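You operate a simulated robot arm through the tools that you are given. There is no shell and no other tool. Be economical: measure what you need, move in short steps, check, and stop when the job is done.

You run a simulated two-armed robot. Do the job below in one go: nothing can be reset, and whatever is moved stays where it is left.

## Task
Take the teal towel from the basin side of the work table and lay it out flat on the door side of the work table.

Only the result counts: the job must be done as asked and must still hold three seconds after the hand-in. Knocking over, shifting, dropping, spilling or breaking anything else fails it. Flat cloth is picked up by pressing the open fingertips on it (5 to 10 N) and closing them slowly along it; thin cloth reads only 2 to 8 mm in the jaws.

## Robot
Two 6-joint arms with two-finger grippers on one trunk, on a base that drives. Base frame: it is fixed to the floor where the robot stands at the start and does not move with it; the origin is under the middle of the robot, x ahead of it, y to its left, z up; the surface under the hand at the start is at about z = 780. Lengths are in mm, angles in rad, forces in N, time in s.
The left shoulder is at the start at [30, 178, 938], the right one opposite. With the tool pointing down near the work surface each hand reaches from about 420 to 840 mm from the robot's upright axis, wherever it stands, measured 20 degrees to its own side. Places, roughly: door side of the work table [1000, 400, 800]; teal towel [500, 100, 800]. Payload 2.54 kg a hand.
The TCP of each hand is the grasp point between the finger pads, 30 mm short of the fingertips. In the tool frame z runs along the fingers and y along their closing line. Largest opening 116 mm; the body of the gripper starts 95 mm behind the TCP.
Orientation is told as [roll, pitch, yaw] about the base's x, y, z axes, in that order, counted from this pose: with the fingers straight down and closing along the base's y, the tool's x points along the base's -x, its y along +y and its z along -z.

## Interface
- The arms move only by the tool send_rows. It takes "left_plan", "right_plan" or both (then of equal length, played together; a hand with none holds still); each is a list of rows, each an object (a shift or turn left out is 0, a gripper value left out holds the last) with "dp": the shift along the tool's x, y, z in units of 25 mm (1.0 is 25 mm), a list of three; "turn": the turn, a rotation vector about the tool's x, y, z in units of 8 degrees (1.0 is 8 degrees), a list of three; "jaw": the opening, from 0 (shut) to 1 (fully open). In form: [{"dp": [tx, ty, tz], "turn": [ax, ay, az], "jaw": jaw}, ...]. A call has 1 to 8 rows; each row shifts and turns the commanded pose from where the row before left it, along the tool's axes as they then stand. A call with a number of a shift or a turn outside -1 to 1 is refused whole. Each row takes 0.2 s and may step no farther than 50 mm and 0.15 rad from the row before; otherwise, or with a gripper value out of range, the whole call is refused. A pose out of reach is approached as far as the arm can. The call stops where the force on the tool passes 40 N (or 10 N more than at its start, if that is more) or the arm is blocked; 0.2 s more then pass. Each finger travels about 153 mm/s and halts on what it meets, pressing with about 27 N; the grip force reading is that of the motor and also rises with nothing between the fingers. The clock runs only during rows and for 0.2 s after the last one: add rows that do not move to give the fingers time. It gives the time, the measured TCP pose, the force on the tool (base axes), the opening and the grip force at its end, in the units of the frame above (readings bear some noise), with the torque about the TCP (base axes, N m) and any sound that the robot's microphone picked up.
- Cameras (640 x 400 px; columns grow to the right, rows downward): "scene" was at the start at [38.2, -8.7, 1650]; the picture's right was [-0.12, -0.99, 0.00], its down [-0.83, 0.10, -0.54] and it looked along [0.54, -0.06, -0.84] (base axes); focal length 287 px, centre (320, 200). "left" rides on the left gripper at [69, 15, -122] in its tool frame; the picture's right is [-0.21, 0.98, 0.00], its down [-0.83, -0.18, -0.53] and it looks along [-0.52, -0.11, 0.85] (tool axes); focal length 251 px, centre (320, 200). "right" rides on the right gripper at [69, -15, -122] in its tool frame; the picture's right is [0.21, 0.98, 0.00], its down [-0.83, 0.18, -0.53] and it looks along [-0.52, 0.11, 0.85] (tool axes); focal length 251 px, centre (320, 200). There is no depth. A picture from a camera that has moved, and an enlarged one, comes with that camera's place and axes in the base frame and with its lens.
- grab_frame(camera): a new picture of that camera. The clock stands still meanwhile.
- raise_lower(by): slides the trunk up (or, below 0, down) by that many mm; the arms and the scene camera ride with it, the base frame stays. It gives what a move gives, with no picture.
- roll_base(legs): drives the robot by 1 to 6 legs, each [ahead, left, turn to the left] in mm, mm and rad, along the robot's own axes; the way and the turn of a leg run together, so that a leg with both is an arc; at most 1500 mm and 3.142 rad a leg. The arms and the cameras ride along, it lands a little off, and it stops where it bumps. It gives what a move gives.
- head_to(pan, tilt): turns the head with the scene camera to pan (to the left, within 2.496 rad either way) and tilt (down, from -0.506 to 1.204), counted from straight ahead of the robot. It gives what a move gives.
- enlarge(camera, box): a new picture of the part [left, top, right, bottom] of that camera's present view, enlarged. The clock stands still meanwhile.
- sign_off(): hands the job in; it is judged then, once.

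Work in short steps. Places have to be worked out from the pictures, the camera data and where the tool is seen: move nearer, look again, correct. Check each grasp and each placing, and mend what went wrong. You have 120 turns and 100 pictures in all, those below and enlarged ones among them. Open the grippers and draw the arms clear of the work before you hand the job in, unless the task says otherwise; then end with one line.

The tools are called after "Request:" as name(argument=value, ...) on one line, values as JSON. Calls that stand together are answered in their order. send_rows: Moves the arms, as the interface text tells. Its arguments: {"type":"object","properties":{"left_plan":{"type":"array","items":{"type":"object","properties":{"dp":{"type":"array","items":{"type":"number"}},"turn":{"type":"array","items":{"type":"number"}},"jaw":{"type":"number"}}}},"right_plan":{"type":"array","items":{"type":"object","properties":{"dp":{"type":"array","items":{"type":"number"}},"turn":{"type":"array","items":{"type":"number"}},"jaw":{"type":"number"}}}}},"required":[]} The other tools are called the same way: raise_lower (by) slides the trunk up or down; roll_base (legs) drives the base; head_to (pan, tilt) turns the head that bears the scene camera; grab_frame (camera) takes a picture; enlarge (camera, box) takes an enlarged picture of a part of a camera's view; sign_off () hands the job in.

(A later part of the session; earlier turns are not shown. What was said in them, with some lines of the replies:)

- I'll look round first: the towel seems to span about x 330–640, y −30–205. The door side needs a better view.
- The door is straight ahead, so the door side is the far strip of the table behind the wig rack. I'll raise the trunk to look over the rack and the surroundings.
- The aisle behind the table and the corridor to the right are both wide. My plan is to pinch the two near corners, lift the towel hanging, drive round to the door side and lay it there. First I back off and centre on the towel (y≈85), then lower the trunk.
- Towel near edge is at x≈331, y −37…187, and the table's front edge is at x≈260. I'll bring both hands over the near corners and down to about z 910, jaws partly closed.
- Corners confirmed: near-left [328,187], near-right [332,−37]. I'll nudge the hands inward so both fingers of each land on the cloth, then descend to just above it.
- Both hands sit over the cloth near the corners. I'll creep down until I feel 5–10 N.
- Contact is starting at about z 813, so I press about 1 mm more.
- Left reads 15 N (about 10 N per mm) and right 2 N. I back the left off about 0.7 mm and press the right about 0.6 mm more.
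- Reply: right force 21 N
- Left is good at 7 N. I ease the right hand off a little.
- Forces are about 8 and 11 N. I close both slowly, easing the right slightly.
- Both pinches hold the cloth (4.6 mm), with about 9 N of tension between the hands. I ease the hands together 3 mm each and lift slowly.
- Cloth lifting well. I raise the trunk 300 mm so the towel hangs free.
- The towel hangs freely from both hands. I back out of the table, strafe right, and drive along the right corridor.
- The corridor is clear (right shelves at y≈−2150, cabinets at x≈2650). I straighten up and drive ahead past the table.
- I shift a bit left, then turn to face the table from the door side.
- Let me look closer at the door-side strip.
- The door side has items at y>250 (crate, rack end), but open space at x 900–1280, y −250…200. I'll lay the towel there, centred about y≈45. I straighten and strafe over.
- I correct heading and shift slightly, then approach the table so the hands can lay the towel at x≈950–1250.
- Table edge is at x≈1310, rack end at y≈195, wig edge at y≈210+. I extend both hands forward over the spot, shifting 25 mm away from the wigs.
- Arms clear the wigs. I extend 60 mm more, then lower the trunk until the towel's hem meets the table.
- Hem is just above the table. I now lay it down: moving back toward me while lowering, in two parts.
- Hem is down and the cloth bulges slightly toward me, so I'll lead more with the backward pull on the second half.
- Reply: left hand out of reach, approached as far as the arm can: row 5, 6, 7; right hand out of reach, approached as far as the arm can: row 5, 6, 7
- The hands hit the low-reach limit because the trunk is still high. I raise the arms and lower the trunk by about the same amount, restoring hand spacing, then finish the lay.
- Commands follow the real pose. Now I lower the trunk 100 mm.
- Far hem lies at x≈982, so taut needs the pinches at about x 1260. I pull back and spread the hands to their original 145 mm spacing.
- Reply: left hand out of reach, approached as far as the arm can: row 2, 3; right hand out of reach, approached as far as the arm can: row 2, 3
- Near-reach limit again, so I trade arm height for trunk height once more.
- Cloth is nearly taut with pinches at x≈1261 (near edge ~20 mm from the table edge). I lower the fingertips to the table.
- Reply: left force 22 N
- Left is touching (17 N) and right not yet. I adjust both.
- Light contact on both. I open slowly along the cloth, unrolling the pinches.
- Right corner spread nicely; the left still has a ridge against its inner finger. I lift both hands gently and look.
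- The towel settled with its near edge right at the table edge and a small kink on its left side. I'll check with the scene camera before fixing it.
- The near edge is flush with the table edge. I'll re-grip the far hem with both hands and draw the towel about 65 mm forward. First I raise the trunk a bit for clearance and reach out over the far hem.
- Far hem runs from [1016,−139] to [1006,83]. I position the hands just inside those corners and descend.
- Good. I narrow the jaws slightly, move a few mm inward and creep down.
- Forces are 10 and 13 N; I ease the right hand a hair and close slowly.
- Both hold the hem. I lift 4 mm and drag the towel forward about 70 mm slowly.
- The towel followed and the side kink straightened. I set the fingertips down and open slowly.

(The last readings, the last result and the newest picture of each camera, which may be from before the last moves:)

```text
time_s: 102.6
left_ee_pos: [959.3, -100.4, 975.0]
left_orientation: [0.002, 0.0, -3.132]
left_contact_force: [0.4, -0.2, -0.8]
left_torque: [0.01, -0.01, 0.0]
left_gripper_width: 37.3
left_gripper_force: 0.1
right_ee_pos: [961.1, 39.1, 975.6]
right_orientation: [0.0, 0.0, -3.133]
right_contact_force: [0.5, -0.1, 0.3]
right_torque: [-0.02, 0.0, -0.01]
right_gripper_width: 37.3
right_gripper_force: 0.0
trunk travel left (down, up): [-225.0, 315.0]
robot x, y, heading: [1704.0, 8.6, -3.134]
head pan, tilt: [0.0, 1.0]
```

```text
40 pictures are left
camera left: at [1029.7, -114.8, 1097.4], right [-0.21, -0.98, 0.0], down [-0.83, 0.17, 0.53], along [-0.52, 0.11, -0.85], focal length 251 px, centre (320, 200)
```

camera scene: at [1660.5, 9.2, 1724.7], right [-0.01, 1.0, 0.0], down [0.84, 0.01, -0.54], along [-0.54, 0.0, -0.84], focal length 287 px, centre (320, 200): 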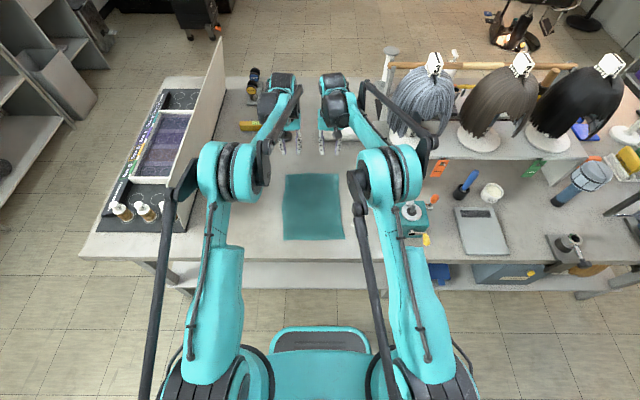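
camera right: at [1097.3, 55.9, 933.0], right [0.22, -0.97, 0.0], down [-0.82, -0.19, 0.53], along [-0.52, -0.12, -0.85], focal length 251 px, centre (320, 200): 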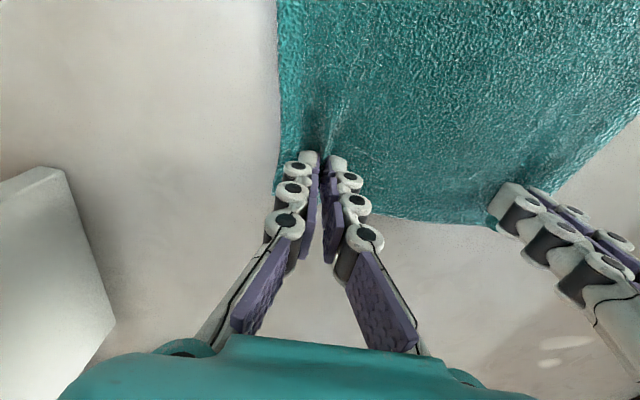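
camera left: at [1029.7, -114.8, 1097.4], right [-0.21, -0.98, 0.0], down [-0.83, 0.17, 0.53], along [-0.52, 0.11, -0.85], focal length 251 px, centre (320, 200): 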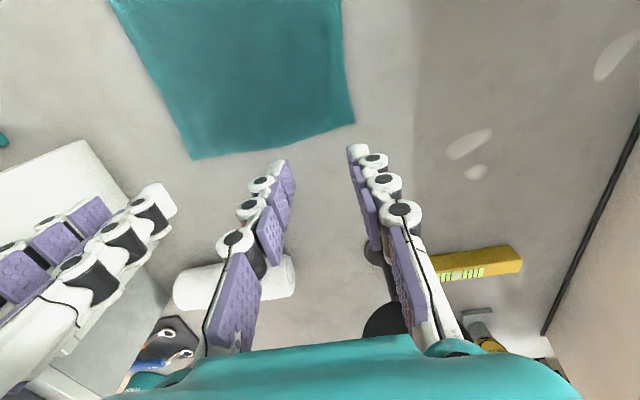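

The towel now lies as a clean rectangle, about x 930–1225, y −125…100. I raise the trunk, back off and check.

Request:
raise_lower(by=200)

Request:
roll_base(legs=[[-350, 0, 0]])

Request:
head_to(pan=0, tilt=0.8)

Request:
grab_frame(camera="scene")

Request:
grab_frame(camera="left")

```text
time_s: 104.8
left_ee_pos: [960.7, -98.9, 1174.6]
left_orientation: [0.0, 0.001, -3.134]
left_contact_force: [-0.4, 0.9, -0.5]
left_torque: [0.01, 0.01, 0.0]
left_gripper_width: 37.2
left_gripper_force: 0.1
right_ee_pos: [962.1, 38.8, 1174.7]
right_orientation: [-0.001, 0.0, -3.132]
right_contact_force: [-0.6, 0.8, 0.0]
right_torque: [0.0, 0.01, 0.0]
right_gripper_width: 37.1
right_gripper_force: 0.0
trunk travel left (down, up): [-425.0, 115.0]
robot x, y, heading: [1701.6, 13.9, -3.133]
head pan, tilt: [0.0, 1.0]
```

```text
time_s: 107.1
left_ee_pos: [1324.8, -98.7, 1174.7]
left_orientation: [0.002, 0.001, -3.128]
left_contact_force: [0.1, -0.4, 0.3]
left_torque: [0.03, 0.02, 0.01]
left_gripper_width: 37.1
left_gripper_force: 0.1
right_ee_pos: [1326.1, 38.5, 1175.6]
right_orientation: [0.002, 0.0, -3.127]
right_contact_force: [0.3, 0.9, -0.9]
right_torque: [-0.01, 0.02, 0.0]
right_gripper_width: 36.8
right_gripper_force: 0.0
trunk travel left (down, up): [-425.0, 115.0]
robot x, y, heading: [2064.6, 16.3, -3.123]
head pan, tilt: [0.0, 1.0]
```

```text
time_s: 107.8
left_ee_pos: [1326.0, -98.9, 1175.0]
left_orientation: [-0.002, 0.0, -3.128]
left_contact_force: [-0.5, -0.1, -0.6]
left_torque: [-0.02, -0.01, 0.01]
left_gripper_width: 37.0
left_gripper_force: 0.1
right_ee_pos: [1325.4, 38.8, 1174.9]
right_orientation: [0.0, -0.001, -3.129]
right_contact_force: [0.6, -0.3, 0.7]
right_torque: [0.03, -0.02, 0.04]
right_gripper_width: 37.1
right_gripper_force: 0.1
trunk travel left (down, up): [-425.0, 115.0]
robot x, y, heading: [2063.9, 12.2, -3.129]
head pan, tilt: [0.0, 0.799]
```

```text
39 pictures are left
camera scene: at [2014.6, 12.9, 1939.9], right [-0.01, 1.0, 0.0], down [0.72, 0.01, -0.7], along [-0.7, -0.01, -0.72], focal length 287 px, centre (320, 200)
```

scene: 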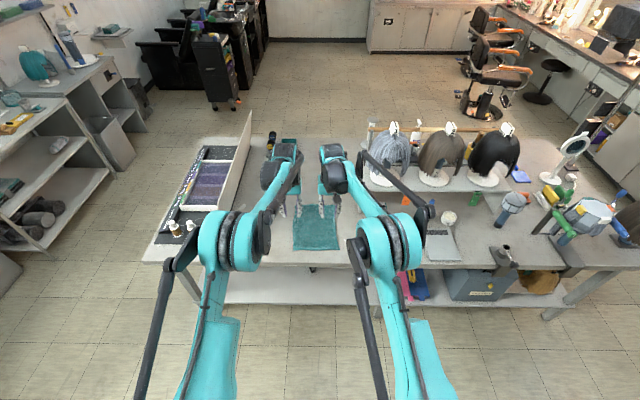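

```text
38 pictures are left
camera left: at [1394.9, -114.0, 1297.7], right [-0.2, -0.98, 0.0], down [-0.83, 0.17, 0.53], along [-0.52, 0.11, -0.85], focal length 251 px, centre (320, 200)
```

left: 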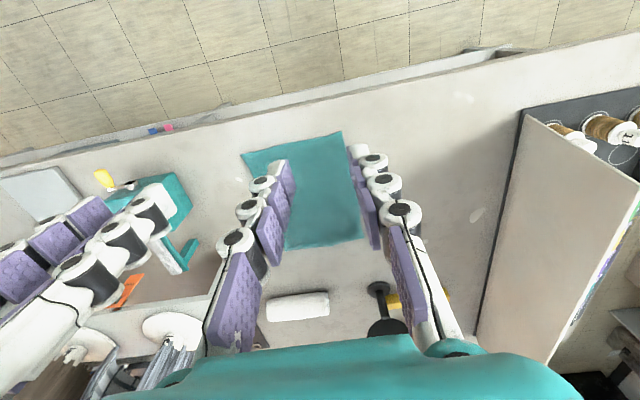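

The towel lies flat and clear of everything, entirely on the door half of the table. I open the grippers fully, then hand in.

Request:
send_rows(left_plan=[{"jaw": 0.7}, {"jaw": 0.7}, {"jaw": 0.7}], right_plan=[{"jaw": 0.7}, {"jaw": 0.7}, {"jaw": 0.7}])

Request:
enlarge(camera="scene", box=[220, 130, 420, 255])

```text
time_s: 108.6
left_ee_pos: [1325.1, -98.0, 1174.9]
left_orientation: [-0.001, -0.001, -3.13]
left_contact_force: [-0.8, 0.4, 0.0]
left_torque: [0.0, 0.0, -0.02]
left_gripper_width: 81.4
left_gripper_force: 0.0
right_ee_pos: [1324.4, 37.3, 1174.4]
right_orientation: [0.001, 0.0, -3.126]
right_contact_force: [0.5, 0.3, 0.0]
right_torque: [0.0, 0.0, -0.01]
right_gripper_width: 81.3
right_gripper_force: 0.0
trunk travel left (down, up): [-425.0, 115.0]
robot x, y, heading: [2062.6, 13.1, -3.126]
head pan, tilt: [0.0, 0.799]
```

```text
3.20 times, centred on (320, 192) of scene
camera zoom: at [2014.1, 12.9, 1939.9], right [-0.01, 1.0, 0.0], down [0.72, 0.01, -0.7], along [-0.7, -0.01, -0.72], focal length 920 px, centre (320, 224)
```

zoom: 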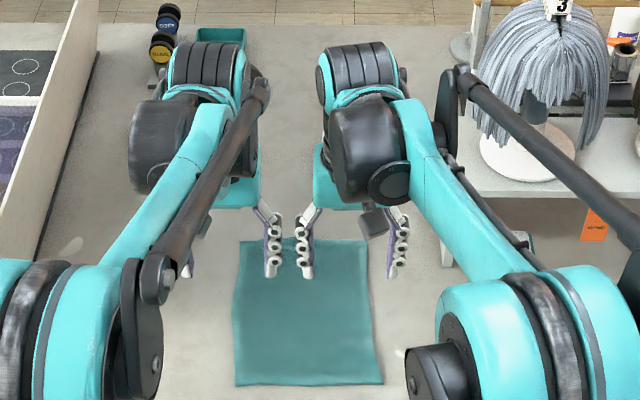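

The towel is flat, the grippers are open and the arms are clear, so I hand in.

Request:
sign_off()

```text
The job is handed in.
```

The teal towel lies flat on the door side of the work table, at about x 930–1225, y −125 to 100; I set it beside, not at, the rough [1000, 400] spot because the crate and wig rack fill that area. I saw nothing else moved.
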